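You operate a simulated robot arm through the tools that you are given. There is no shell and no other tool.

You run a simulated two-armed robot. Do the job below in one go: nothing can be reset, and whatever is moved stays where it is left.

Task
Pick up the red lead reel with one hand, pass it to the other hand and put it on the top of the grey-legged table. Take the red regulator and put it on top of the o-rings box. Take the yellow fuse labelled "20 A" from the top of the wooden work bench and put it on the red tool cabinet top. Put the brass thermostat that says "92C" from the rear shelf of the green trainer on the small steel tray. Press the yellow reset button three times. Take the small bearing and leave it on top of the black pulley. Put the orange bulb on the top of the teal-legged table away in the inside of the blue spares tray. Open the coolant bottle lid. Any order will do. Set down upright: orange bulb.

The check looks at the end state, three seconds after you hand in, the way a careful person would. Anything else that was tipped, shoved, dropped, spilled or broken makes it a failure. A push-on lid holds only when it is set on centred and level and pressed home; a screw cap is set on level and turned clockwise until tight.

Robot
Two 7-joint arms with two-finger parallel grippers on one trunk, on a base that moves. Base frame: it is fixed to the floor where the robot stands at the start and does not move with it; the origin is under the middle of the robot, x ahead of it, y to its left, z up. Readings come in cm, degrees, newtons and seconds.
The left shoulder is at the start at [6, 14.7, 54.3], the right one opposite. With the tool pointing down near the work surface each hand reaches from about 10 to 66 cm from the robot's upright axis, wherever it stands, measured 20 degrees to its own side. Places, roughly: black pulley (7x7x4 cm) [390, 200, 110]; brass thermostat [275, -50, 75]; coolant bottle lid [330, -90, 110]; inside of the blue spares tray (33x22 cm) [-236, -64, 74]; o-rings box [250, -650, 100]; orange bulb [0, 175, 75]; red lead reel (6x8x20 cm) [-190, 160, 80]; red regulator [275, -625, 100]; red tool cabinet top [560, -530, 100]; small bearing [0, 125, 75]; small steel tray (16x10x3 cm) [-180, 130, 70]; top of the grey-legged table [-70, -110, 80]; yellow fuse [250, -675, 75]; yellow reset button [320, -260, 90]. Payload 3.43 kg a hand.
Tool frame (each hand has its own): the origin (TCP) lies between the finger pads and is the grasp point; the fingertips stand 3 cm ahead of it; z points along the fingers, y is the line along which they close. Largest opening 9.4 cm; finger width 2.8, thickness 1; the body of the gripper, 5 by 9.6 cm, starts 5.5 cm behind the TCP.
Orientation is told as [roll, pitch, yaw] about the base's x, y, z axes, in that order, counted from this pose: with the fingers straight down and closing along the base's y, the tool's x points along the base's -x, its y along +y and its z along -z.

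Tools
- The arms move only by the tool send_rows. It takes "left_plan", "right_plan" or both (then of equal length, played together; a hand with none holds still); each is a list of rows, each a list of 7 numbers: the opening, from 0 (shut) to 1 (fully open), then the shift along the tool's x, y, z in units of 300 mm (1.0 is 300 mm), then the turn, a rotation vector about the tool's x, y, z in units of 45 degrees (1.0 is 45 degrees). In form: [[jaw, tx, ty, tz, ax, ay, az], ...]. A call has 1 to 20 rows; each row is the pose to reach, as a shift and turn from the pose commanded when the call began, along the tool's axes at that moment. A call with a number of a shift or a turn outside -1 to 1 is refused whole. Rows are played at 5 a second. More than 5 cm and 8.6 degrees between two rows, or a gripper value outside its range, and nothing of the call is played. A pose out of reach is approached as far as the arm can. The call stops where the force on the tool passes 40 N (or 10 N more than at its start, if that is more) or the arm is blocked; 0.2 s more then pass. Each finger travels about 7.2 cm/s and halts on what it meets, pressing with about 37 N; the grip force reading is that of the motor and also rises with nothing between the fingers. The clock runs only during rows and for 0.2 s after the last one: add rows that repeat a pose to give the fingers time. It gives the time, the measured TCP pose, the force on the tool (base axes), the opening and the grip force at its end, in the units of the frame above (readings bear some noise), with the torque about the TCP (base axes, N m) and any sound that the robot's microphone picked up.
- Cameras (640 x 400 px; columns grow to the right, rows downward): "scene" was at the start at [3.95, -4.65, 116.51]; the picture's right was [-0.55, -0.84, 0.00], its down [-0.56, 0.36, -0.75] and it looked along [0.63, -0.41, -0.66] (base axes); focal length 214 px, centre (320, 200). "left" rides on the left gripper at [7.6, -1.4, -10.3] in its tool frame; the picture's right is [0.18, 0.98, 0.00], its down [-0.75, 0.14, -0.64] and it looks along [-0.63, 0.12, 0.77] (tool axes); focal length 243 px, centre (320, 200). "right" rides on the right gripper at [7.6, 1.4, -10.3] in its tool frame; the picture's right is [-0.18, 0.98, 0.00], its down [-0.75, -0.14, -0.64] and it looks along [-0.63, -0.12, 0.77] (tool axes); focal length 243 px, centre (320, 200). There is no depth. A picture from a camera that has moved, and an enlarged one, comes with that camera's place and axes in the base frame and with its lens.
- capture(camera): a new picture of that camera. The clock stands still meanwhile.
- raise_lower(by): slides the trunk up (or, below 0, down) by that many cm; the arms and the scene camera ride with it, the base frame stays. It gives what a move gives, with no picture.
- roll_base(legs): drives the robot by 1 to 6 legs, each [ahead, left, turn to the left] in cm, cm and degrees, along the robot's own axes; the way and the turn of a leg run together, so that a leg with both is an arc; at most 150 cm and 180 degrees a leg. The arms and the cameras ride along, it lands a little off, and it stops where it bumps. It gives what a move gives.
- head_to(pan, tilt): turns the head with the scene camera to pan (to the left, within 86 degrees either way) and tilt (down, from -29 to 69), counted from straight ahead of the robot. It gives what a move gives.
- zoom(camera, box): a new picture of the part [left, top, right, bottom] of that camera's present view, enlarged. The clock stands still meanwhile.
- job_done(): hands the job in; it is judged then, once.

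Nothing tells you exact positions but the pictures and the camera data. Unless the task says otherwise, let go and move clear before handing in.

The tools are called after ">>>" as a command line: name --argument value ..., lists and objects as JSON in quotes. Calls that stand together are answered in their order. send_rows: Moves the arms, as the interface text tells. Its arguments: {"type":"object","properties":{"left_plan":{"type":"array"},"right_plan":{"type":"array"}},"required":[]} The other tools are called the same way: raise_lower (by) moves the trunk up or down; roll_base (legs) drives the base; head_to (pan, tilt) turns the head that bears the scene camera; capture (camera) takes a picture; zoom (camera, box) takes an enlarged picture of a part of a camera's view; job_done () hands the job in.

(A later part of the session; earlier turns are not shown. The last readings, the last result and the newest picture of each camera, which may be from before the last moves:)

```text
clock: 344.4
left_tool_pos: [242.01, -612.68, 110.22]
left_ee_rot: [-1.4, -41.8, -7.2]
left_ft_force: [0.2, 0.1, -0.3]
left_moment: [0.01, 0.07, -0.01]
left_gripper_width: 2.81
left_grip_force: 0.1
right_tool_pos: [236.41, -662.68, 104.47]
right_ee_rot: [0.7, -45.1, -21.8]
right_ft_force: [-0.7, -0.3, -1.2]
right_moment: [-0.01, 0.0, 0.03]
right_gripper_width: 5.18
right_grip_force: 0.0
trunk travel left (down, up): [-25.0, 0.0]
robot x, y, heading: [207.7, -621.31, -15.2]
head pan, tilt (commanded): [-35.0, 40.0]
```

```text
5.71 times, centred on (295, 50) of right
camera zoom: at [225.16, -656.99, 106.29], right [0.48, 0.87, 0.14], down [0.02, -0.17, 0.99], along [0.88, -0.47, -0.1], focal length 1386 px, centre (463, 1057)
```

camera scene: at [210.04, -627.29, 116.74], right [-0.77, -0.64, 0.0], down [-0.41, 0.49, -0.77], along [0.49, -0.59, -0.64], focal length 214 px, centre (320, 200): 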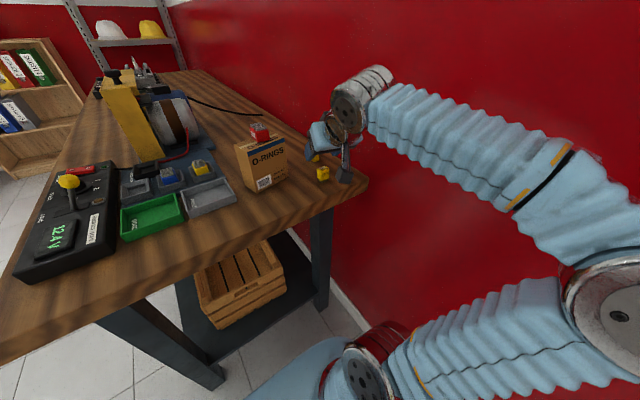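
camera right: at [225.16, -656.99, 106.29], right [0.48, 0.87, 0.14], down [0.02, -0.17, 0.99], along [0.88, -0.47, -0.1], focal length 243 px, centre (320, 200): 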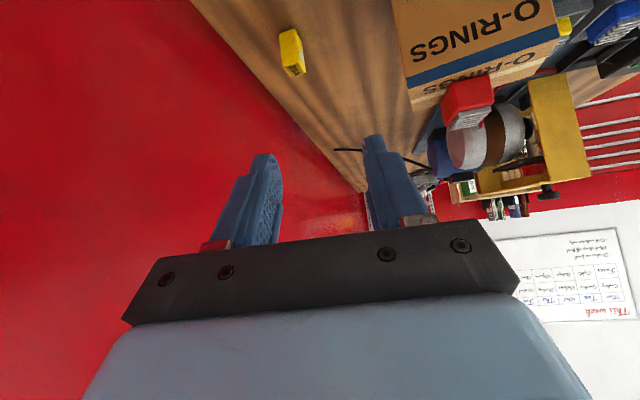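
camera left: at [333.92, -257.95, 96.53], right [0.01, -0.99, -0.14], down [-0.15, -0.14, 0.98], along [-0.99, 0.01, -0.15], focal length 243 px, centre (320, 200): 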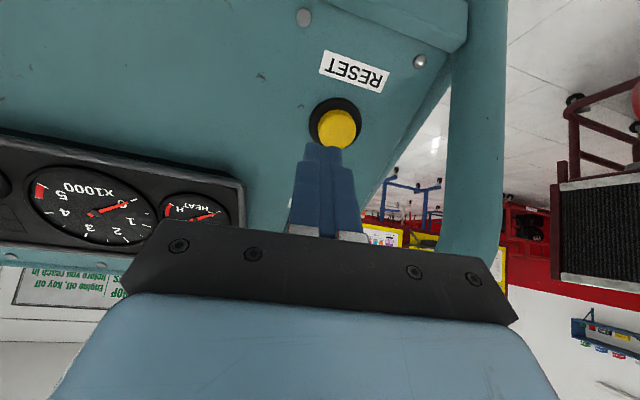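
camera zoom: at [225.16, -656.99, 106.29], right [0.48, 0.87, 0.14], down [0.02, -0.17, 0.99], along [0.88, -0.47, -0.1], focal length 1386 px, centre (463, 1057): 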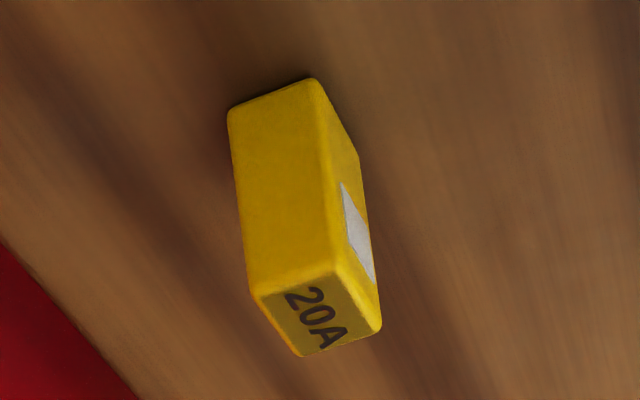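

The first fuse carries the exact "20 A" label with a fuse symbol and plug base; the other is a different, plain block with "20A" faintly on top. I take the first one: back down around it and close.

>>> send_rows --right_plan '[[0.55, 0.06, 0, 0.12, 0, 0, 0], [0.55, 0.14, 0, 0.24, 0, 0, 0], [0.55, 0.22, 0, 0.34, 0, 0, 0], [0.55, 0.27, 0, 0.39, 0, 0, 0], [0.55, 0.3, 0, 0.42, 0, 0, 0], [0.55, 0.3, 0, 0.42, 0, 0, 0]]'

>>> zoom --camera "right" --box '[220, 80, 412, 200]'

```text
clock: 345.8
left_tool_pos: [242.03, -612.7, 110.34]
left_ee_rot: [-1.4, -41.8, -7.2]
left_ft_force: [-0.3, 0.1, 0.2]
left_moment: [-0.04, 0.01, 0.02]
left_gripper_width: 2.8
left_grip_force: 0.0
right_tool_pos: [238.74, -663.54, 89.2]
right_ee_rot: [0.6, -45.0, -21.7]
right_ft_force: [-0.4, -0.8, 0.4]
right_moment: [0.04, 0.02, -0.01]
right_gripper_width: 5.13
right_grip_force: 0.0
trunk travel left (down, up): [-25.0, 0.0]
robot x, y, heading: [207.47, -621.13, -15.2]
head pan, tilt (commanded): [-35.0, 40.0]
```

```text
3.33 times, centred on (316, 140) of right
camera zoom: at [227.38, -657.8, 91.09], right [0.48, 0.87, 0.14], down [0.02, -0.17, 0.99], along [0.88, -0.47, -0.09], focal length 809 px, centre (333, 400)
```

zoom: 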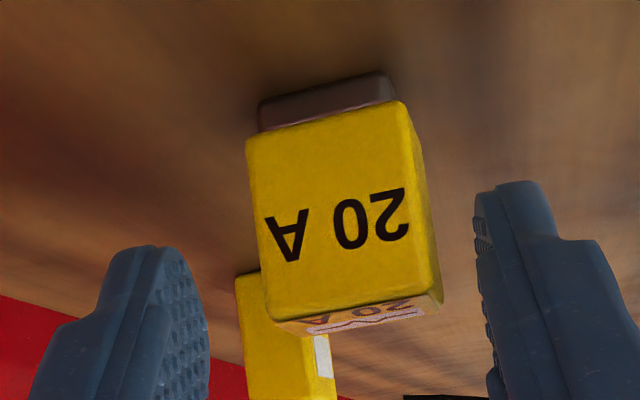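

>>> send_rows --right_plan '[[0.55, 0.006, 0, 0.006, 0, 0, 0], [0.4, 0.006, 0, 0.006, 0, 0, 0], [0.2, 0.006, 0, 0.006, 0, 0, 0], [0.15, 0.006, 0, 0.006, 0, 0, 0], [0.15, 0.006, 0, 0.006, 0, 0, 0]]'

>>> zoom --camera "right" --box '[220, 80, 412, 200]'

```text
clock: 347.0
left_tool_pos: [241.96, -612.66, 110.23]
left_ee_rot: [-1.4, -41.7, -7.2]
left_ft_force: [-0.4, 0.6, 0.1]
left_moment: [0.0, -0.01, -0.03]
left_gripper_width: 2.82
left_grip_force: 0.2
right_tool_pos: [238.78, -663.52, 89.01]
right_ee_rot: [0.6, -45.1, -21.7]
right_ft_force: [0.1, -0.5, -0.2]
right_moment: [0.0, -0.02, -0.01]
right_gripper_width: 2.72
right_grip_force: 37.2
trunk travel left (down, up): [-25.0, 0.0]
robot x, y, heading: [207.6, -621.53, -15.3]
head pan, tilt (commanded): [-35.0, 40.0]
```

```text
3.33 times, centred on (316, 140) of right
camera zoom: at [227.38, -657.74, 90.84], right [0.48, 0.87, 0.14], down [0.02, -0.17, 0.99], along [0.88, -0.47, -0.09], focal length 809 px, centre (333, 400)
```

zoom: 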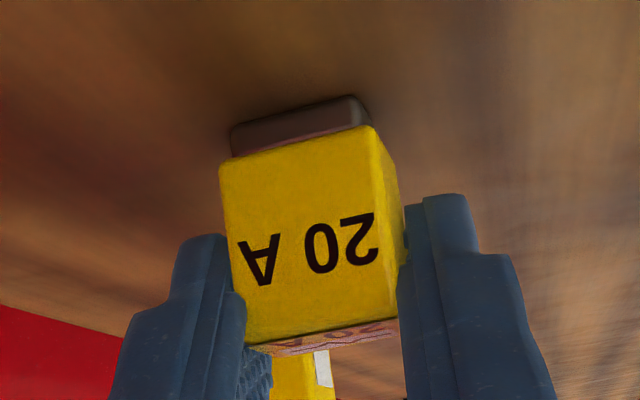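

The 20 A fuse is gripped. I lift it, draw the hand in and back out toward the aisle.

>>> send_rows --right_plan '[[0.15, -0.05, 0, -0.05, 0, 0, 0], [0.15, -0.15, 0, -0.15, 0, 0, 0], [0.15, -0.25, 0, -0.25, 0, 0, 0], [0.15, -0.3, 0.05, -0.36, 0, 0, 0], [0.15, -0.3, 0.15, -0.46, 0, 0, 0], [0.15, -0.3, 0.25, -0.52, 0, 0, 0]]'

>>> roll_base --legs '[[-35, 0, 0], [0, 66, 0], [0, 0, 15]]'

>>> head_to --pan 0 --tilt 20

>>> capture --camera "scene"

```text
clock: 348.4
left_tool_pos: [241.95, -612.86, 110.3]
left_ee_rot: [-1.4, -41.6, -7.2]
left_ft_force: [0.1, -0.1, 0.1]
left_moment: [0.02, 0.0, 0.0]
left_gripper_width: 2.81
left_grip_force: 0.1
right_tool_pos: [236.77, -655.01, 106.14]
right_ee_rot: [0.6, -45.1, -21.7]
right_ft_force: [0.4, -0.4, -0.1]
right_moment: [0.01, -0.02, 0.0]
right_gripper_width: 2.82
right_grip_force: 36.7
trunk travel left (down, up): [-25.0, 0.0]
robot x, y, heading: [207.51, -621.4, -15.0]
head pan, tilt (commanded): [-35.0, 40.0]
```

```text
clock: 354.8
left_tool_pos: [222.0, -531.8, 110.23]
left_ee_rot: [-1.4, -41.7, 7.7]
left_ft_force: [0.5, -0.2, -0.2]
left_moment: [-0.03, -0.03, 0.0]
left_gripper_width: 2.82
left_grip_force: 0.1
right_tool_pos: [227.77, -573.88, 106.04]
right_ee_rot: [0.6, -45.1, -6.9]
right_ft_force: [0.2, -0.2, 0.0]
right_moment: [-0.02, -0.01, 0.02]
right_gripper_width: 2.83
right_grip_force: 37.1
trunk travel left (down, up): [-25.0, 0.0]
robot x, y, heading: [191.03, -549.03, -0.6]
head pan, tilt (commanded): [-35.0, 40.0]
```

```text
clock: 355.8
left_tool_pos: [221.98, -531.72, 110.27]
left_ee_rot: [-1.4, -41.7, 7.7]
left_ft_force: [-0.8, -0.1, 1.4]
left_moment: [0.01, 0.01, -0.01]
left_gripper_width: 2.81
left_grip_force: 0.0
right_tool_pos: [227.81, -573.94, 106.1]
right_ee_rot: [0.6, -45.1, -6.9]
right_ft_force: [-0.2, -0.7, -0.3]
right_moment: [-0.02, 0.03, -0.01]
right_gripper_width: 2.83
right_grip_force: 37.6
trunk travel left (down, up): [-25.0, 0.0]
robot x, y, heading: [190.81, -548.92, -0.3]
head pan, tilt (commanded): [0.0, 20.0]
```

```text
taken
camera scene: at [197.22, -549.1, 119.88], right [-0.01, -1.0, 0.0], down [-0.34, 0.0, -0.94], along [0.94, -0.01, -0.34], focal length 214 px, centre (320, 200)
```

scene: 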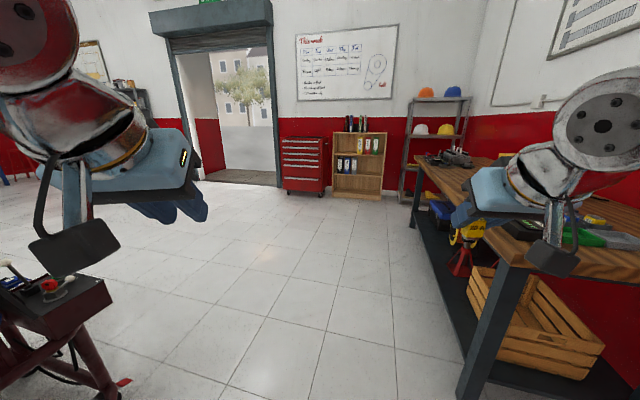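

The red cabinet is straight ahead with its drawers facing me. I drive east toward it.

>>> roll_base --legs '[[150, 0, 0], [95, 10, 0]]'

>>> head_to --pan 0 --tilt 20

>>> capture --camera "scene"

```text
clock: 368.0
left_tool_pos: [470.29, -524.64, 110.19]
left_ee_rot: [-1.3, -41.7, 6.9]
left_ft_force: [0.5, 0.0, -0.4]
left_moment: [-0.03, 0.02, 0.03]
left_gripper_width: 2.81
left_grip_force: 0.0
right_tool_pos: [475.67, -566.94, 106.09]
right_ee_rot: [0.6, -45.0, -7.5]
right_ft_force: [-0.2, 0.8, -0.7]
right_moment: [-0.03, 0.0, 0.04]
right_gripper_width: 2.83
right_grip_force: 37.3
trunk travel left (down, up): [-25.0, 0.0]
robot x, y, heading: [439.13, -541.26, -1.0]
head pan, tilt (commanded): [0.0, 20.0]
```

```text
clock: 368.6
left_tool_pos: [470.32, -524.69, 110.21]
left_ee_rot: [-1.4, -41.7, 7.0]
left_ft_force: [0.0, -0.2, -0.9]
left_moment: [0.02, -0.03, -0.03]
left_gripper_width: 2.8
left_grip_force: 0.0
right_tool_pos: [475.5, -566.99, 106.09]
right_ee_rot: [0.6, -45.2, -7.6]
right_ft_force: [0.3, -0.4, -0.1]
right_moment: [-0.03, 0.02, 0.02]
right_gripper_width: 2.83
right_grip_force: 37.1
trunk travel left (down, up): [-25.0, 0.0]
robot x, y, heading: [439.02, -541.73, -1.1]
head pan, tilt (commanded): [0.0, 20.0]
```

```text
taken
camera scene: at [445.29, -541.8, 119.88], right [-0.02, -1.0, 0.0], down [-0.34, 0.01, -0.94], along [0.94, -0.02, -0.34], focal length 214 px, centre (320, 200)
```

scene: 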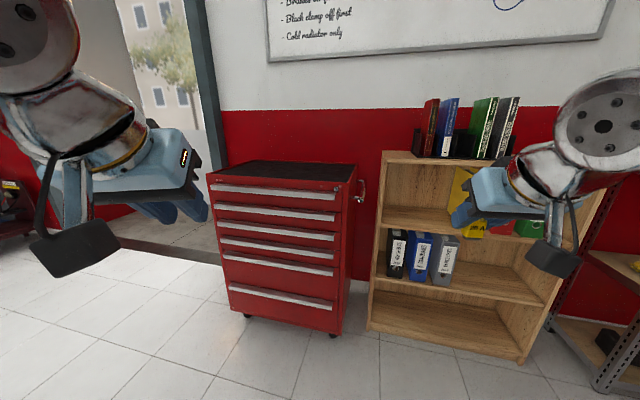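

The cabinet top is bare, at about z ≈ 91. I drive closer and measure its top again before placing the fuse.

>>> roll_base --legs '[[58, 12, 0]]'

>>> head_to --pan 0 --tilt 35

>>> capture --camera "scene"

>>> capture --camera "right"

```text
clock: 371.9
left_tool_pos: [527.58, -513.52, 110.28]
left_ee_rot: [-1.5, -41.7, 6.9]
left_ft_force: [-0.9, -0.5, 0.1]
left_moment: [-0.02, 0.01, 0.0]
left_gripper_width: 2.81
left_grip_force: 0.1
right_tool_pos: [532.92, -555.75, 106.01]
right_ee_rot: [0.6, -45.1, -7.5]
right_ft_force: [-0.2, -0.2, 0.4]
right_moment: [-0.01, -0.02, 0.02]
right_gripper_width: 2.82
right_grip_force: 37.0
trunk travel left (down, up): [-25.0, 0.0]
robot x, y, heading: [496.32, -530.34, -1.4]
head pan, tilt (commanded): [0.0, 20.0]
```

```text
clock: 372.7
left_tool_pos: [527.67, -513.61, 110.26]
left_ee_rot: [-1.4, -41.6, 7.0]
left_ft_force: [0.2, 0.0, 0.5]
left_moment: [-0.02, -0.02, 0.02]
left_gripper_width: 2.83
left_grip_force: 0.1
right_tool_pos: [532.9, -555.84, 106.07]
right_ee_rot: [0.6, -45.1, -7.5]
right_ft_force: [0.5, 0.0, 0.1]
right_moment: [-0.04, -0.01, 0.01]
right_gripper_width: 2.81
right_grip_force: 36.9
trunk travel left (down, up): [-25.0, 0.0]
robot x, y, heading: [496.57, -530.48, -1.3]
head pan, tilt (commanded): [0.0, 35.0]
```

```text
taken
camera scene: at [502.17, -530.7, 117.5], right [-0.02, -1.0, 0.0], down [-0.57, 0.01, -0.82], along [0.82, -0.02, -0.57], focal length 214 px, centre (320, 200)
```

scene: 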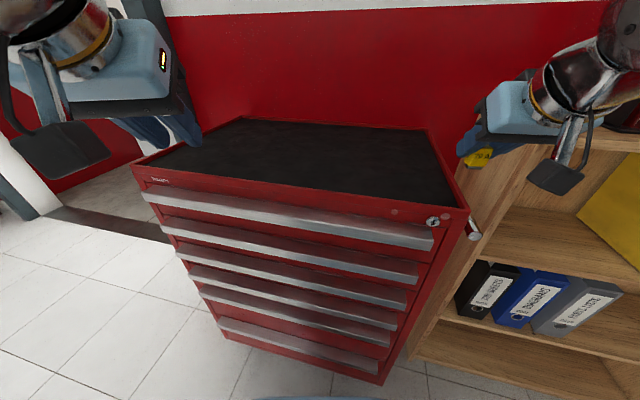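

```text
taken
camera right: at [520.52, -553.02, 107.94], right [0.25, 0.96, 0.14], down [0.06, -0.16, 0.99], along [0.97, -0.24, -0.09], focal length 243 px, centre (320, 200)
```

right: 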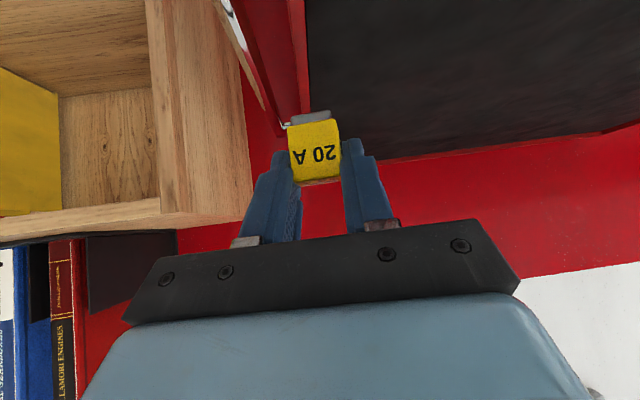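

>>> zoom --camera "scene" --box '[380, 110, 508, 240]'

>>> zoom --camera "right" --box '[220, 0, 440, 180]'

```text
3.08 times, centred on (444, 175) of scene
camera zoom: at [502.17, -530.7, 117.5], right [-0.02, -1.0, 0.0], down [-0.57, 0.01, -0.82], along [0.82, -0.02, -0.57], focal length 660 px, centre (-62, 277)
```

zoom: 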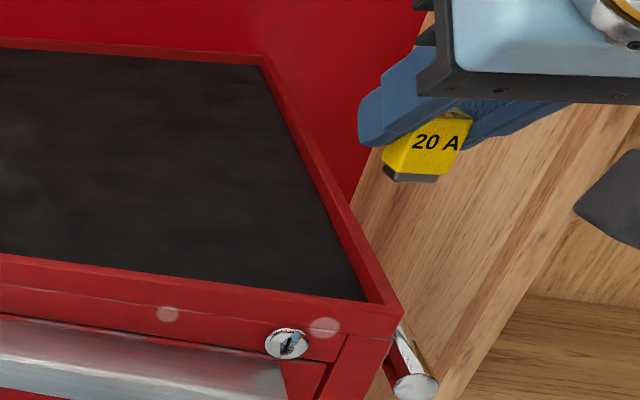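

```text
2.22 times, centred on (330, 90) of right
camera zoom: at [520.52, -553.02, 107.94], right [0.25, 0.96, 0.14], down [0.06, -0.16, 0.99], along [0.97, -0.24, -0.09], focal length 539 px, centre (298, 444)
```

zoom: 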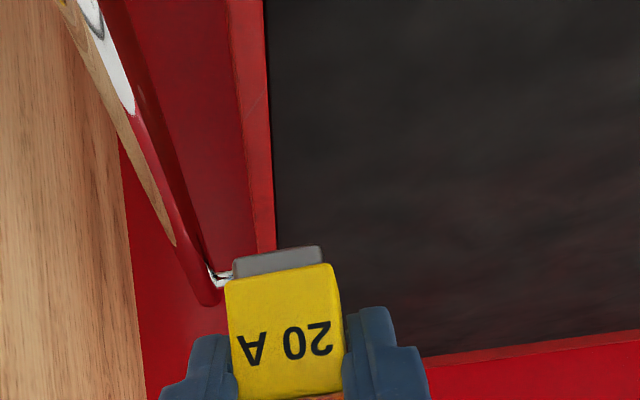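

The cabinet top rim is at about z = 97. I bring the fuse over the mat, about 14 cm in from the front edge, and look.

>>> send_rows --right_plan '[[0.15, -0.038, 0.11, 0.062, 0, 0, 0], [0.15, -0.077, 0.22, 0.124, 0, 0, 0], [0.15, -0.115, 0.33, 0.186, 0, 0, 0], [0.15, -0.154, 0.44, 0.248, 0, 0, 0], [0.15, -0.192, 0.548, 0.31, 0, 0, 0], [0.15, -0.192, 0.548, 0.31, 0, 0, 0]]'

>>> capture --camera "scene"

>>> capture --camera "right"

```text
clock: 374.1
left_tool_pos: [527.67, -513.56, 110.22]
left_ee_rot: [-1.4, -41.8, 6.9]
left_ft_force: [0.0, -0.2, 0.3]
left_moment: [-0.05, 0.01, 0.0]
left_gripper_width: 2.83
left_grip_force: 0.1
right_tool_pos: [545.74, -540.79, 103.7]
right_ee_rot: [0.6, -45.0, -7.5]
right_ft_force: [-0.5, 0.0, -0.2]
right_moment: [-0.04, -0.02, 0.03]
right_gripper_width: 2.81
right_grip_force: 37.1
trunk travel left (down, up): [-25.0, 0.0]
robot x, y, heading: [496.35, -530.57, -1.2]
head pan, tilt (commanded): [0.0, 35.0]
```

```text
taken
camera scene: at [502.19, -530.68, 117.49], right [-0.02, -1.0, 0.0], down [-0.57, 0.01, -0.82], along [0.82, -0.02, -0.57], focal length 214 px, centre (320, 200)
```

scene: 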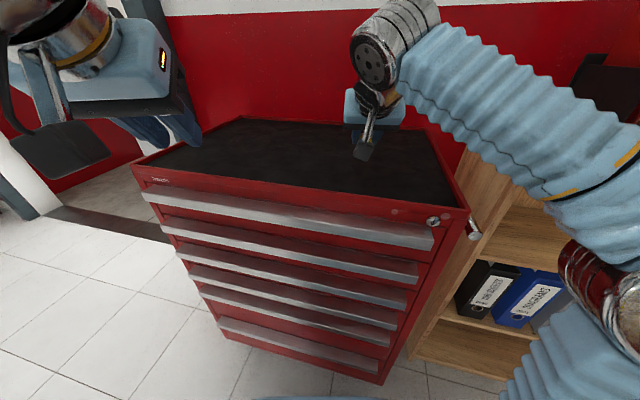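

```text
taken
camera right: at [533.31, -537.97, 105.55], right [0.25, 0.96, 0.14], down [0.06, -0.16, 0.99], along [0.97, -0.24, -0.09], focal length 243 px, centre (320, 200)
```

right: 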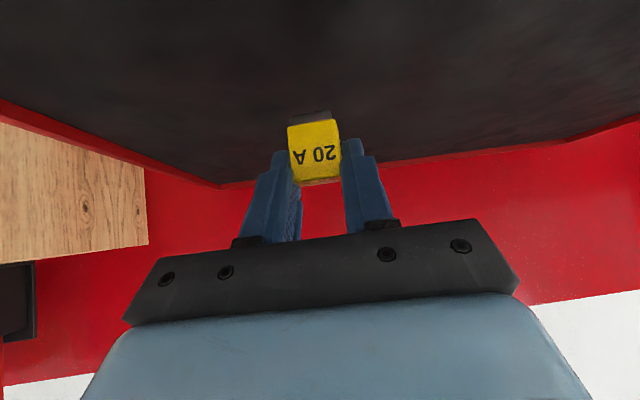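

Over the mat. I lower in small steps and stop on contact.

>>> send_rows --right_plan '[[0.15, 0.02, 0, 0.02, 0, 0, 0], [0.15, 0.04, 0, 0.04, 0, 0, 0], [0.15, 0.055, 0, 0.055, 0, 0, 0], [0.15, 0.066, 0, 0.066, 0, 0, 0]]'

>>> zoom --camera "right" --box '[220, 60, 412, 200]'

```text
clock: 375.1
left_tool_pos: [527.69, -513.59, 110.31]
left_ee_rot: [-1.3, -41.7, 7.0]
left_ft_force: [0.8, 0.1, -0.2]
left_moment: [-0.05, -0.01, 0.0]
left_gripper_width: 2.83
left_grip_force: 0.2
right_tool_pos: [545.57, -540.76, 100.92]
right_ee_rot: [0.6, -45.1, -7.6]
right_ft_force: [-0.1, 0.5, 0.7]
right_moment: [-0.03, 0.03, -0.01]
right_gripper_width: 2.77
right_grip_force: 36.7
trunk travel left (down, up): [-25.0, 0.0]
robot x, y, heading: [496.33, -530.76, -1.1]
head pan, tilt (commanded): [0.0, 35.0]
```

```text
2.86 times, centred on (316, 130) of right
camera zoom: at [533.14, -538.01, 102.81], right [0.25, 0.96, 0.14], down [0.06, -0.16, 0.99], along [0.97, -0.24, -0.1], focal length 693 px, centre (331, 400)
```

zoom: 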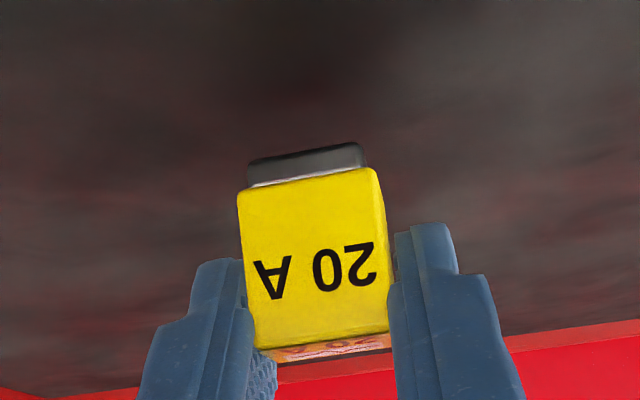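

>>> send_rows --right_plan '[[0.15, 0.009, 0, 0.009, 0, 0, 0], [0.15, 0.018, 0, 0.018, 0, 0, 0], [0.15, 0.018, 0, 0.018, 0, 0, 0]]'

>>> zoom --camera "right" --box '[220, 60, 412, 200]'

```text
clock: 375.9
left_tool_pos: [527.73, -513.54, 110.25]
left_ee_rot: [-1.5, -41.6, 7.0]
left_ft_force: [-0.6, 0.3, -0.7]
left_moment: [-0.03, -0.01, 0.01]
left_gripper_width: 2.85
left_grip_force: 0.0
right_tool_pos: [545.52, -540.86, 100.07]
right_ee_rot: [0.7, -45.2, -7.6]
right_ft_force: [1.2, 0.6, 0.5]
right_moment: [0.0, -0.03, -0.01]
right_gripper_width: 2.83
right_grip_force: 36.8
trunk travel left (down, up): [-25.0, 0.0]
robot x, y, heading: [496.61, -530.44, -1.1]
head pan, tilt (commanded): [0.0, 35.0]
```

```text
2.86 times, centred on (316, 130) of right
camera zoom: at [533.11, -537.98, 102.03], right [0.25, 0.96, 0.14], down [0.06, -0.16, 0.99], along [0.97, -0.24, -0.09], focal length 693 px, centre (331, 400)
```

zoom: 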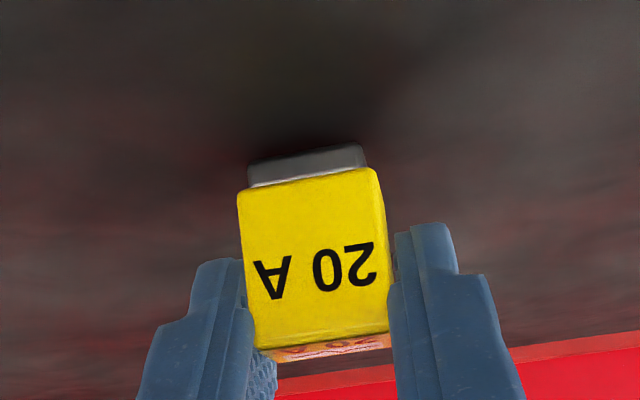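

Shadow is closing in but no contact yet; I continue in finer steps.

>>> send_rows --right_plan '[[0.15, 0.007, 0, 0.007, 0, 0, 0], [0.15, 0.012, 0, 0.012, 0, 0, 0], [0.15, 0.012, 0, 0.012, 0, 0, 0]]'

>>> send_rows --right_plan '[[0.15, 0.004, 0, 0.004, 0, 0, 0], [0.15, 0.008, 0, 0.008, 0, 0, 0], [0.15, 0.008, 0, 0.008, 0, 0, 0]]'

```text
clock: 376.7
left_tool_pos: [527.56, -513.64, 110.29]
left_ee_rot: [-1.4, -41.8, 6.9]
left_ft_force: [-0.4, -0.5, 0.2]
left_moment: [0.02, 0.03, -0.01]
left_gripper_width: 2.84
left_grip_force: 0.1
right_tool_pos: [545.51, -540.71, 99.92]
right_ee_rot: [0.8, -45.3, -7.6]
right_ft_force: [4.3, -1.6, 21.6]
right_moment: [-0.19, -0.15, -0.01]
right_gripper_width: 2.82
right_grip_force: 36.9
trunk travel left (down, up): [-25.0, 0.0]
robot x, y, heading: [496.36, -530.37, -1.1]
head pan, tilt (commanded): [0.0, 35.0]
```

```text
clock: 377.5
left_tool_pos: [527.57, -513.43, 110.29]
left_ee_rot: [-1.5, -41.7, 7.0]
left_ft_force: [-0.9, 0.3, -0.3]
left_moment: [-0.02, 0.03, 0.0]
left_gripper_width: 2.83
left_grip_force: 0.0
right_tool_pos: [545.37, -540.77, 99.6]
right_ee_rot: [0.8, -45.4, -7.7]
right_ft_force: [-0.5, -1.5, 37.3]
right_moment: [-0.03, 0.08, 0.01]
right_gripper_width: 2.83
right_grip_force: 36.8
trunk travel left (down, up): [-25.0, 0.0]
robot x, y, heading: [496.39, -530.5, -1.0]
head pan, tilt (commanded): [0.0, 35.0]
```

It's firmly on the mat. I relieve the pressure, open and withdraw up and back.

>>> send_rows --right_plan '[[0.15, -0.009, 0, -0.009, 0, 0, 0], [0.15, -0.009, 0, -0.009, 0, 0, 0], [0.3, -0.009, 0, -0.009, 0, 0, 0], [0.5, -0.009, 0, -0.009, 0, 0, 0], [0.5, -0.009, 0, -0.009, 0, 0, 0], [0.5, -0.009, 0, -0.07, 0, 0, 0], [0.5, -0.009, 0, -0.17, 0, 0, 0], [0.5, -0.009, 0, -0.32, 0, 0, 0], [0.5, -0.009, 0, -0.46, 0, 0, 0]]'

>>> zoom --camera "scene" --box '[280, 100, 440, 220]'

>>> capture --camera "right"

```text
clock: 379.5
left_tool_pos: [527.64, -513.55, 110.26]
left_ee_rot: [-1.4, -41.8, 7.0]
left_ft_force: [0.5, 0.5, -0.2]
left_moment: [0.01, 0.02, 0.0]
left_gripper_width: 2.81
left_grip_force: 0.0
right_tool_pos: [536.01, -539.68, 109.31]
right_ee_rot: [0.7, -45.1, -7.5]
right_ft_force: [-1.2, 0.2, 0.7]
right_moment: [-0.02, 0.04, 0.01]
right_gripper_width: 4.69
right_grip_force: 0.0
trunk travel left (down, up): [-25.0, 0.0]
robot x, y, heading: [496.55, -530.4, -1.0]
head pan, tilt (commanded): [0.0, 35.0]
```

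```text
3.33 times, centred on (360, 160) of scene
camera zoom: at [502.18, -530.7, 117.49], right [-0.02, -1.0, 0.0], down [-0.57, 0.01, -0.82], along [0.82, -0.02, -0.57], focal length 715 px, centre (187, 333)
```

zoom: 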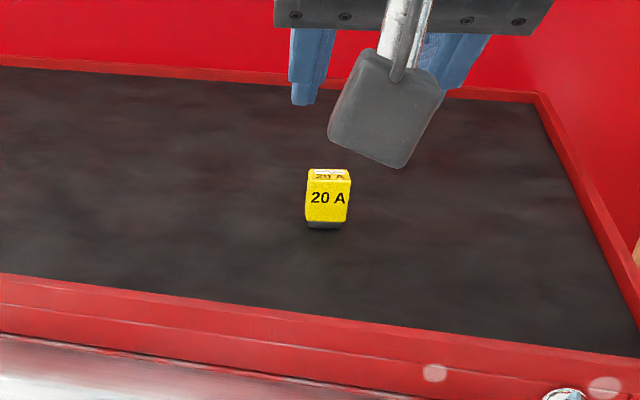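

```text
taken
camera right: at [523.52, -536.98, 111.2], right [0.25, 0.96, 0.14], down [0.06, -0.16, 0.99], along [0.97, -0.24, -0.09], focal length 243 px, centre (320, 200)
```

right: 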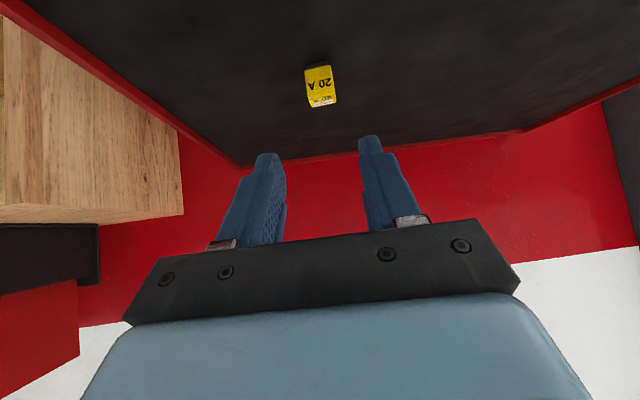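

The fuse stands on the red cabinet. Next is the thermostat on the trainer's rear shelf; I drive back north along the clear lane.

>>> roll_base --legs '[[-45, 0, 0], [0, 0, 91], [150, 0, 0], [150, 0, 0], [140, 0, 0]]'

>>> head_to --pan 60 --tilt 15

>>> capture --camera "scene"

```text
clock: 406.8
left_tool_pos: [430.62, -57.11, 110.23]
left_ee_rot: [-1.6, -41.7, 99.6]
left_ft_force: [-0.4, -0.9, 0.2]
left_moment: [0.01, -0.01, 0.02]
left_gripper_width: 2.85
left_grip_force: 0.1
right_tool_pos: [456.44, -47.76, 109.23]
right_ee_rot: [0.6, -45.1, 85.2]
right_ft_force: [0.5, -0.6, 0.3]
right_moment: [0.0, -0.02, 0.01]
right_gripper_width: 4.7
right_grip_force: 0.0
trunk travel left (down, up): [-25.0, 0.0]
robot x, y, heading: [449.27, -87.67, 91.4]
head pan, tilt (commanded): [0.0, 35.0]
```

```text
clock: 408.1
left_tool_pos: [430.68, -57.29, 110.2]
left_ee_rot: [-1.4, -41.7, 99.5]
left_ft_force: [-0.4, -0.3, -1.2]
left_moment: [0.0, 0.02, 0.01]
left_gripper_width: 2.83
left_grip_force: 0.0
right_tool_pos: [456.66, -47.74, 109.3]
right_ee_rot: [0.6, -45.2, 85.2]
right_ft_force: [0.6, 0.4, -0.6]
right_moment: [-0.01, -0.01, 0.01]
right_gripper_width: 4.71
right_grip_force: 0.3
trunk travel left (down, up): [-25.0, 0.0]
robot x, y, heading: [448.97, -87.52, 91.5]
head pan, tilt (commanded): [60.0, 15.0]
```

```text
taken
camera scene: at [440.75, -86.21, 120.69], right [0.48, 0.88, 0.0], down [0.23, -0.12, -0.97], along [-0.85, 0.46, -0.26], focal length 214 px, centre (320, 200)
```

scene: 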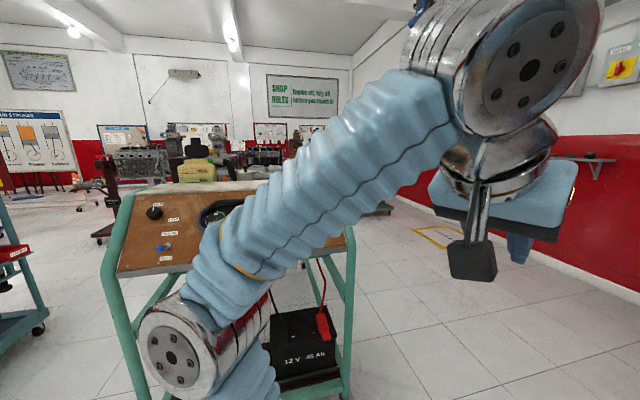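

The coolant lid is still standing open. I continue north around the trainer and then west to its rear end.

>>> roll_base --legs '[[132, 0, 0], [0, 0, 88.5], [150, 0, 0], [58, 0, 0]]'

>>> head_to --pan 75 --tilt 25

>>> capture --camera "scene"

>>> head_to --pan 20 --tilt 35

>>> capture --camera "scene"

```text
clock: 428.3
left_tool_pos: [210.67, 28.1, 110.26]
left_ee_rot: [-1.4, -41.7, -172.4]
left_ft_force: [-0.2, 0.4, 0.2]
left_moment: [-0.02, -0.06, 0.06]
left_gripper_width: 2.82
left_grip_force: 0.0
right_tool_pos: [202.08, 54.25, 109.22]
right_ee_rot: [0.6, -45.1, 173.2]
right_ft_force: [0.0, 0.9, 0.2]
right_moment: [0.0, 0.0, 0.0]
right_gripper_width: 4.66
right_grip_force: 0.0
trunk travel left (down, up): [-25.0, 0.0]
robot x, y, heading: [241.09, 45.44, 179.8]
head pan, tilt (commanded): [60.0, 15.0]
```

```text
clock: 429.0
left_tool_pos: [210.78, 28.07, 110.32]
left_ee_rot: [-1.4, -41.6, -172.3]
left_ft_force: [0.1, 0.6, -0.4]
left_moment: [0.0, 0.01, 0.01]
left_gripper_width: 2.81
left_grip_force: 0.0
right_tool_pos: [202.06, 54.27, 109.32]
right_ee_rot: [0.6, -45.1, 173.2]
right_ft_force: [0.0, -0.2, 0.1]
right_moment: [-0.02, -0.02, 0.02]
right_gripper_width: 4.69
right_grip_force: 0.1
trunk travel left (down, up): [-25.0, 0.0]
robot x, y, heading: [241.64, 45.63, 179.7]
head pan, tilt (commanded): [75.0, 25.0]
```

```text
taken
camera scene: at [242.18, 36.48, 119.08], right [-0.96, 0.27, 0.0], down [0.11, 0.41, -0.91], along [-0.24, -0.87, -0.42], focal length 214 px, centre (320, 200)
```

scene: 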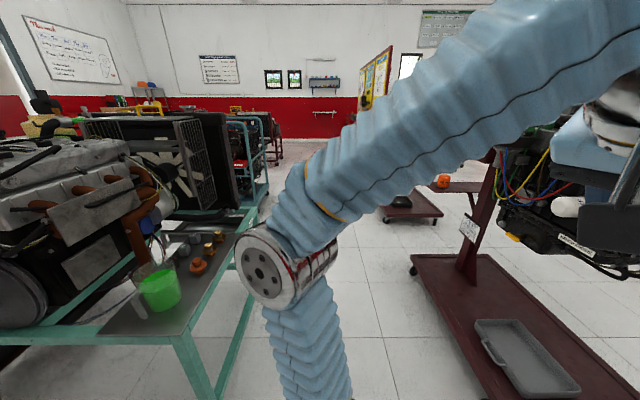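

```text
clock: 430.3
left_tool_pos: [210.59, 28.12, 110.17]
left_ee_rot: [-1.4, -41.7, -172.2]
left_ft_force: [-0.6, 0.0, -0.8]
left_moment: [0.0, -0.01, 0.05]
left_gripper_width: 2.81
left_grip_force: 0.0
right_tool_pos: [201.99, 54.28, 109.25]
right_ee_rot: [0.6, -45.2, 173.2]
right_ft_force: [0.3, 0.4, -0.3]
right_moment: [-0.01, 0.03, 0.01]
right_gripper_width: 4.68
right_grip_force: 0.0
trunk travel left (down, up): [-25.0, 0.0]
robot x, y, heading: [241.82, 45.37, 179.8]
head pan, tilt (commanded): [20.0, 35.0]
```

```text
taken
camera scene: at [236.34, 42.4, 117.5], right [-0.34, 0.94, 0.0], down [0.54, 0.19, -0.82], along [-0.77, -0.28, -0.57], focal length 214 px, centre (320, 200)
```

scene: 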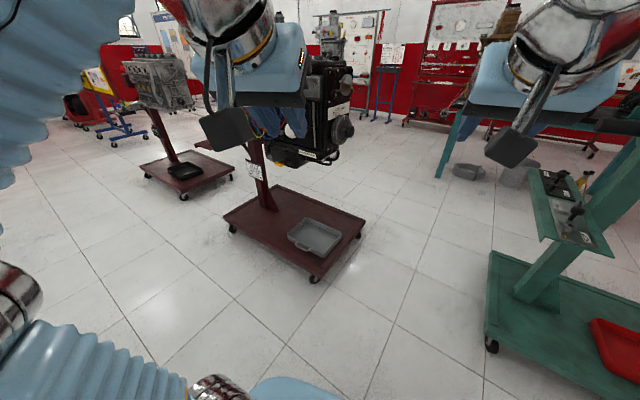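

>>> head_to --pan 75 --tilt 30

>>> zoom --camera "scene" --box '[130, 170, 258, 270]'

```text
clock: 431.5
left_tool_pos: [210.69, 28.06, 110.25]
left_ee_rot: [-1.3, -41.7, -172.4]
left_ft_force: [0.1, 0.1, 0.5]
left_moment: [0.0, -0.02, 0.04]
left_gripper_width: 2.79
left_grip_force: 0.0
right_tool_pos: [202.08, 54.29, 109.32]
right_ee_rot: [0.6, -45.1, 173.2]
right_ft_force: [0.2, -0.5, 0.0]
right_moment: [-0.02, -0.04, -0.03]
right_gripper_width: 4.69
right_grip_force: 0.0
trunk travel left (down, up): [-25.0, 0.0]
robot x, y, heading: [241.66, 45.35, 179.6]
head pan, tilt (commanded): [75.0, 30.0]
```

```text
4.00 times, centred on (194, 220) of scene
camera zoom: at [242.23, 36.64, 118.27], right [-0.96, 0.27, 0.0], down [0.13, 0.48, -0.87], along [-0.23, -0.83, -0.5], focal length 858 px, centre (824, 120)
```

zoom: 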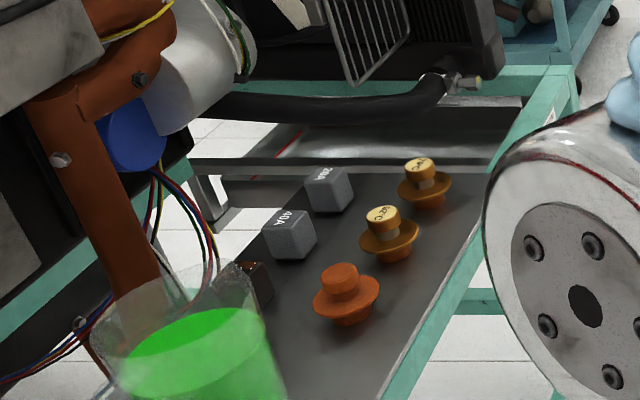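

The shelf holds three thermostats and grey relay cubes. I turn to face the rear shelf and move in front of it to read the thermostat labels.

>>> roll_base --legs '[[0, 0, 165], [-8, -76, 0]]'

>>> head_to --pan 0 --tilt 35

>>> capture --camera "scene"

```text
clock: 442.6
left_tool_pos: [252.5, -16.48, 110.35]
left_ee_rot: [-1.4, -41.7, -3.3]
left_ft_force: [0.2, -1.0, -0.2]
left_moment: [-0.03, -0.08, 0.02]
left_gripper_width: 2.85
left_grip_force: 0.0
right_tool_pos: [255.99, -43.77, 109.37]
right_ee_rot: [0.6, -45.2, -18.0]
right_ft_force: [-0.7, 0.3, -0.2]
right_moment: [-0.01, -0.02, 0.06]
right_gripper_width: 4.7
right_grip_force: 0.0
trunk travel left (down, up): [-25.0, 0.0]
robot x, y, heading: [218.92, -27.51, -11.3]
head pan, tilt (commanded): [75.0, 30.0]
```

```text
clock: 444.0
left_tool_pos: [252.67, -16.36, 110.35]
left_ee_rot: [-1.4, -41.7, -3.4]
left_ft_force: [-0.3, -0.5, -0.3]
left_moment: [-0.02, -0.01, 0.0]
left_gripper_width: 2.82
left_grip_force: 0.1
right_tool_pos: [256.07, -43.72, 109.31]
right_ee_rot: [0.6, -45.1, -17.9]
right_ft_force: [-0.3, 0.2, -0.3]
right_moment: [0.0, 0.01, -0.02]
right_gripper_width: 4.7
right_grip_force: 0.0
trunk travel left (down, up): [-25.0, 0.0]
robot x, y, heading: [218.84, -27.67, -11.4]
head pan, tilt (commanded): [0.0, 35.0]
```

```text
taken
camera scene: at [224.48, -28.73, 117.5], right [-0.2, -0.98, 0.0], down [-0.56, 0.11, -0.82], along [0.8, -0.16, -0.57], focal length 214 px, centre (320, 200)
```

scene: 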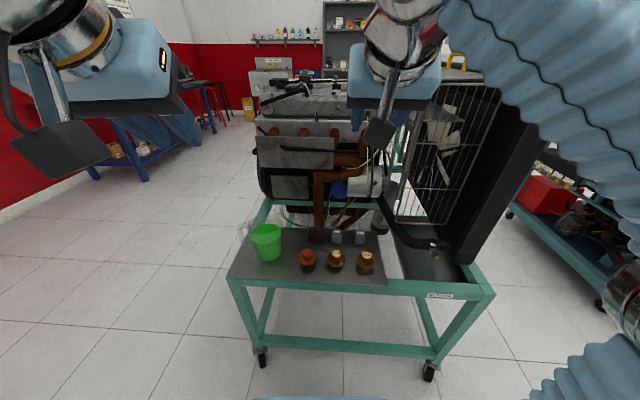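

>>> zoom --camera "scene" --box '[280, 220, 400, 290]'

>>> zoom --camera "scene" --box '[320, 240, 384, 280]'

```text
5.33 times, centred on (340, 255) of scene
camera zoom: at [224.48, -28.73, 117.5], right [-0.2, -0.98, 0.0], down [-0.56, 0.11, -0.82], along [0.8, -0.16, -0.57], focal length 1144 px, centre (213, -93)
```

zoom: 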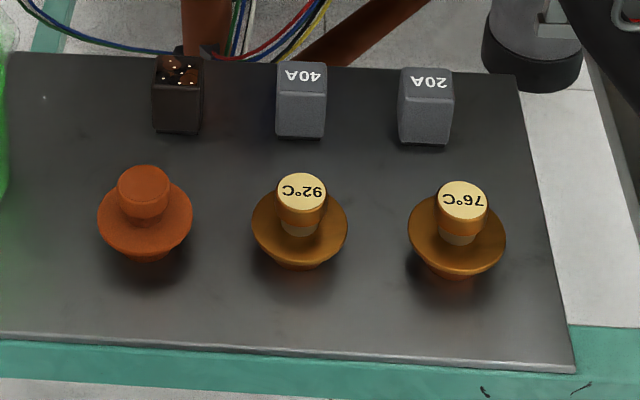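

```text
10.00 times, centred on (352, 260) of scene
camera zoom: at [224.48, -28.73, 117.5], right [-0.2, -0.98, 0.0], down [-0.56, 0.11, -0.82], along [0.8, -0.16, -0.57], focal length 2145 px, centre (0, -400)
```

zoom: 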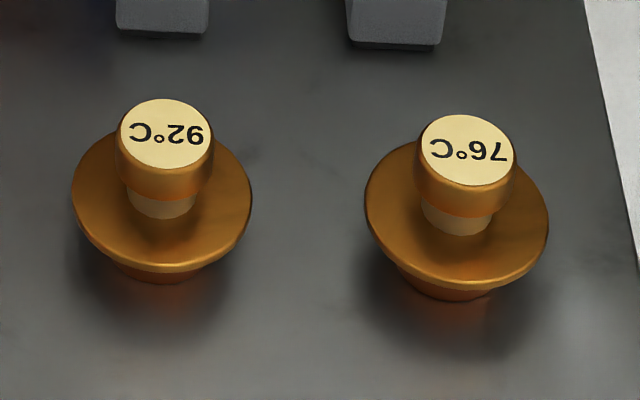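

The middle brass thermostat reads "92°C", top centre about (266.2, -42.2, 67.3). I bring the right hand to vertical above it.

>>> send_rows --right_plan '[[0.53, 0.047, 0.025, 0.094, 0, 0.167, 0], [0.53, 0.094, 0.051, 0.188, 0, 0.333, 0], [0.53, 0.142, 0.077, 0.283, 0, 0.5, 0], [0.53, 0.189, 0.102, 0.377, 0, 0.667, 0], [0.53, 0.236, 0.128, 0.471, 0, 0.833, 0], [0.53, 0.283, 0.153, 0.565, 0, 1, 0], [0.53, 0.283, 0.153, 0.565, 0, 1, 0]]'

>>> capture --camera "right"

>>> capture --camera "scene"

```text
clock: 445.6
left_tool_pos: [252.7, -16.46, 110.21]
left_ee_rot: [-1.4, -41.7, -3.3]
left_ft_force: [0.4, -0.9, 0.0]
left_moment: [-0.03, 0.01, -0.01]
left_gripper_width: 2.83
left_grip_force: 0.0
right_tool_pos: [263.17, -40.91, 91.38]
right_ee_rot: [0.5, -0.1, -17.4]
right_ft_force: [-0.5, -0.2, 0.1]
right_moment: [0.01, 0.01, 0.03]
right_gripper_width: 4.99
right_grip_force: 0.0
trunk travel left (down, up): [-25.0, 0.0]
robot x, y, heading: [219.15, -27.69, -11.4]
head pan, tilt (commanded): [0.0, 35.0]
```

```text
taken
camera right: at [256.32, -37.52, 101.62], right [0.47, 0.88, 0.01], down [0.67, -0.36, 0.64], along [0.57, -0.3, -0.77], focal length 243 px, centre (320, 200)
```

right: 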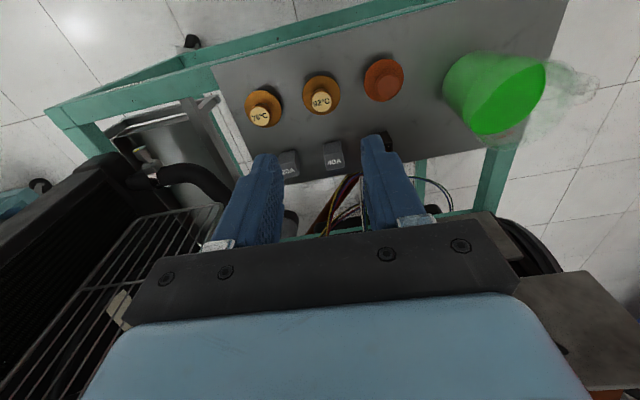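

```text
taken
camera scene: at [224.5, -28.73, 117.49], right [-0.2, -0.98, 0.0], down [-0.56, 0.11, -0.82], along [0.8, -0.16, -0.57], focal length 214 px, centre (320, 200)
```

scene: 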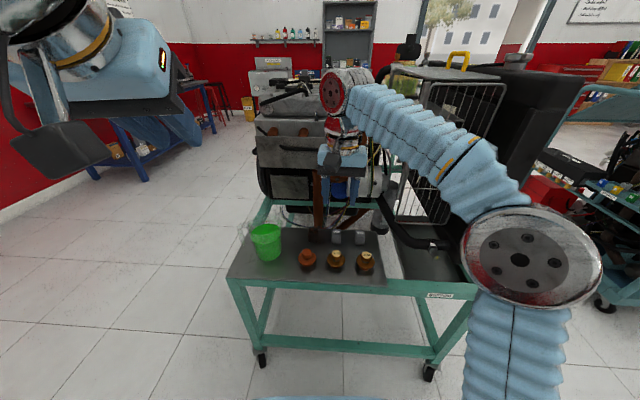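

>>> send_rows --right_plan '[[0.53, -0.05, -0.006, 0.12, 0, 0, 0], [0.53, -0.099, -0.012, 0.26, 0, 0, 0], [0.53, -0.099, -0.012, 0.4, 0, 0, 0], [0.53, -0.099, -0.012, 0.547, 0, 0, 0], [0.53, -0.099, -0.012, 0.547, 0, 0, 0]]'

>>> zoom --camera "right" --box '[220, 60, 420, 190]'

>>> zoom --camera "scene" --box '[290, 190, 400, 290]'

```text
clock: 446.8
left_tool_pos: [252.5, -16.48, 110.27]
left_ee_rot: [-1.2, -41.7, -3.3]
left_ft_force: [0.2, -0.8, 0.1]
left_moment: [-0.01, 0.02, 0.06]
left_gripper_width: 2.84
left_grip_force: 0.1
right_tool_pos: [265.77, -41.96, 74.84]
right_ee_rot: [0.5, 0.0, -17.4]
right_ft_force: [0.0, 0.1, 0.8]
right_moment: [-0.02, -0.02, 0.01]
right_gripper_width: 4.98
right_grip_force: 0.0
trunk travel left (down, up): [-25.0, 0.0]
robot x, y, heading: [219.02, -27.75, -11.5]
head pan, tilt (commanded): [0.0, 35.0]
```

```text
3.08 times, centred on (320, 125) of right
camera zoom: at [258.79, -38.55, 85.11], right [0.47, 0.88, 0.01], down [0.67, -0.36, 0.64], along [0.57, -0.3, -0.77], focal length 746 px, centre (320, 431)
```

zoom: 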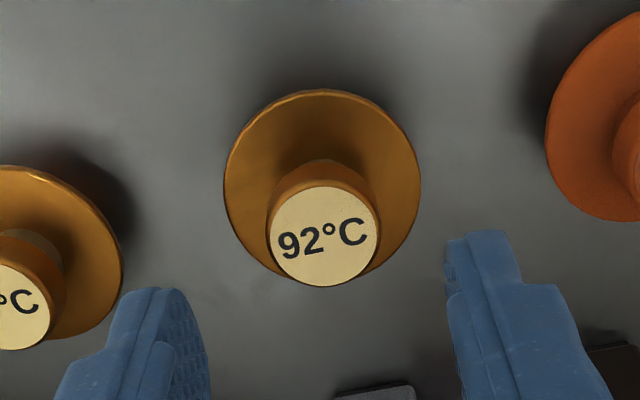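

```text
4.00 times, centred on (345, 240) of scene
camera zoom: at [224.49, -28.74, 117.5], right [-0.2, -0.98, 0.0], down [-0.56, 0.11, -0.82], along [0.8, -0.16, -0.57], focal length 858 px, centre (220, 40)
```

zoom: 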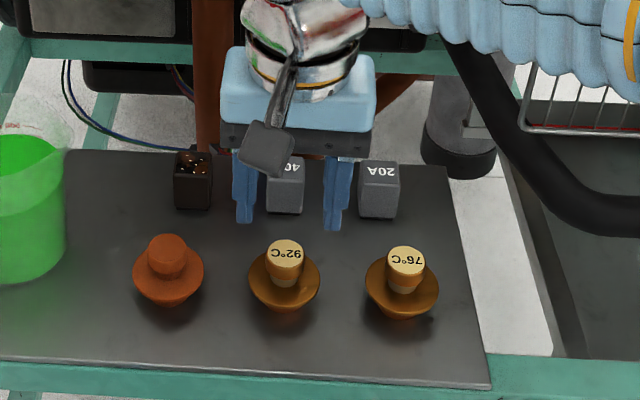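

Aligned. I lower to grip the thermostat's cap above its flange.

>>> send_rows --right_plan '[[0.53, -0.017, -0.0065, 0.08, 0, 0, 0], [0.53, -0.017, -0.0065, 0.16, 0, 0, 0], [0.53, -0.017, -0.0065, 0.2, 0, 0, 0], [0.53, -0.017, -0.0065, 0.218, 0, 0, 0], [0.53, -0.017, -0.0065, 0.218, 0, 0, 0]]'

>>> zoom --camera "right" --box '[220, 60, 420, 190]'

>>> zoom --camera "scene" --box '[310, 220, 370, 280]'

```text
clock: 448.0
left_tool_pos: [252.69, -16.46, 110.19]
left_ee_rot: [-1.4, -41.7, -3.3]
left_ft_force: [-0.9, -0.6, -0.1]
left_moment: [0.02, -0.02, 0.05]
left_gripper_width: 2.79
left_grip_force: 0.0
right_tool_pos: [266.35, -42.36, 68.52]
right_ee_rot: [0.5, -0.2, -17.4]
right_ft_force: [0.2, 0.0, 0.9]
right_moment: [-0.02, -0.02, 0.01]
right_gripper_width: 4.96
right_grip_force: 0.1
trunk travel left (down, up): [-25.0, 0.0]
robot x, y, heading: [219.06, -27.72, -11.6]
head pan, tilt (commanded): [0.0, 35.0]
```

```text
3.08 times, centred on (320, 125) of right
camera zoom: at [259.47, -38.93, 78.72], right [0.47, 0.88, 0.01], down [0.67, -0.36, 0.64], along [0.57, -0.3, -0.77], focal length 746 px, centre (320, 431)
```

zoom: 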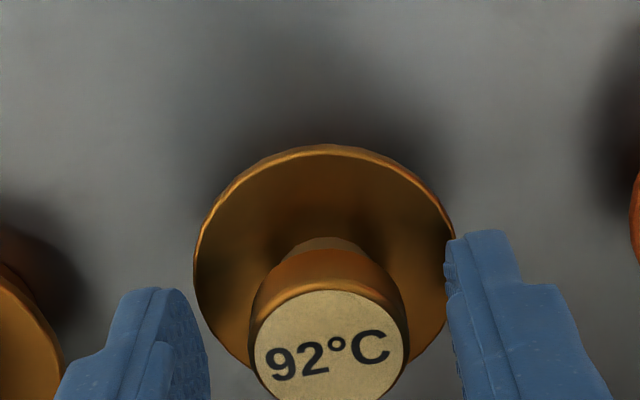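

```text
6.67 times, centred on (340, 250) of scene
camera zoom: at [224.48, -28.74, 117.5], right [-0.2, -0.98, 0.0], down [-0.56, 0.11, -0.82], along [0.8, -0.16, -0.57], focal length 1430 px, centre (187, -133)
```

zoom: 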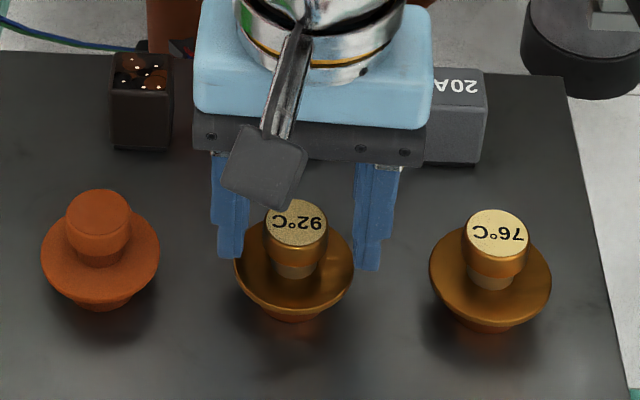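

>>> send_rows --right_plan '[[0.4, 0, 0, 0, 0, 0, 0], [0.25, 0, 0, 0, 0, 0, 0], [0.15, 0, 0, 0, 0, 0, 0], [0.15, 0, 0, 0, 0, 0, 0]]'

>>> send_rows --right_plan '[[0.15, 0, 0, -0.05, 0, 0, 0], [0.15, 0, 0, -0.15, 0, 0, 0], [0.15, 0, 0, -0.3, 0, 0, 0], [0.15, 0.05, 0, -0.45, 0, 0, 0], [0.15, 0.15, 0, -0.6, 0, 0, 0], [0.15, 0.3, 0, -0.75, 0, 0, 0], [0.15, 0.42, 0, -0.8, 0, 0, 0]]'

>>> capture --camera "right"

>>> capture --camera "scene"

```text
clock: 449.0
left_tool_pos: [252.63, -16.44, 110.28]
left_ee_rot: [-1.4, -41.7, -3.3]
left_ft_force: [0.1, 0.3, 0.8]
left_moment: [-0.01, 0.02, 0.01]
left_gripper_width: 2.8
left_grip_force: 0.3
right_tool_pos: [266.39, -42.43, 68.36]
right_ee_rot: [0.5, -0.1, -17.4]
right_ft_force: [0.8, 0.2, 0.0]
right_moment: [-0.01, 0.03, 0.03]
right_gripper_width: 2.83
right_grip_force: 37.0
trunk travel left (down, up): [-25.0, 0.0]
robot x, y, heading: [218.9, -27.7, -11.5]
head pan, tilt (commanded): [0.0, 35.0]
```

```text
refused: row 5 steps farther than a row can; nothing moved
```

```text
taken
camera right: at [259.47, -38.93, 78.73], right [0.47, 0.88, 0.01], down [0.67, -0.36, 0.64], along [0.57, -0.3, -0.77], focal length 243 px, centre (320, 200)
```

right: 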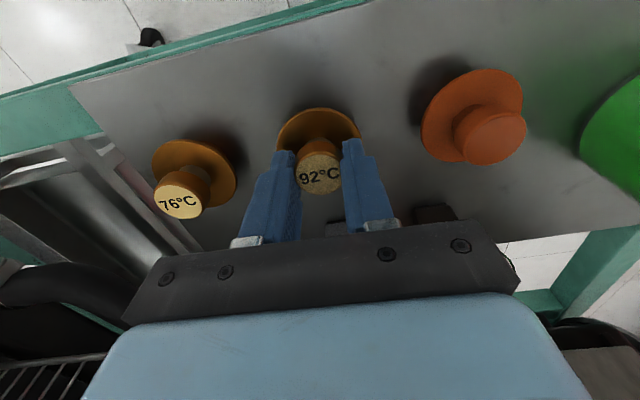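

```text
taken
camera scene: at [224.48, -28.73, 117.5], right [-0.2, -0.98, 0.0], down [-0.56, 0.11, -0.82], along [0.8, -0.16, -0.57], focal length 214 px, centre (320, 200)
```

scene: 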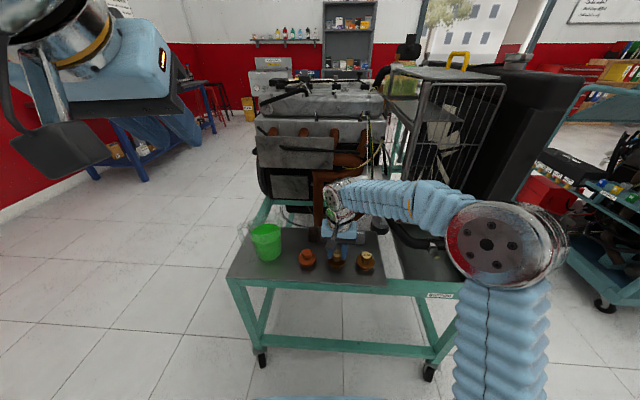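

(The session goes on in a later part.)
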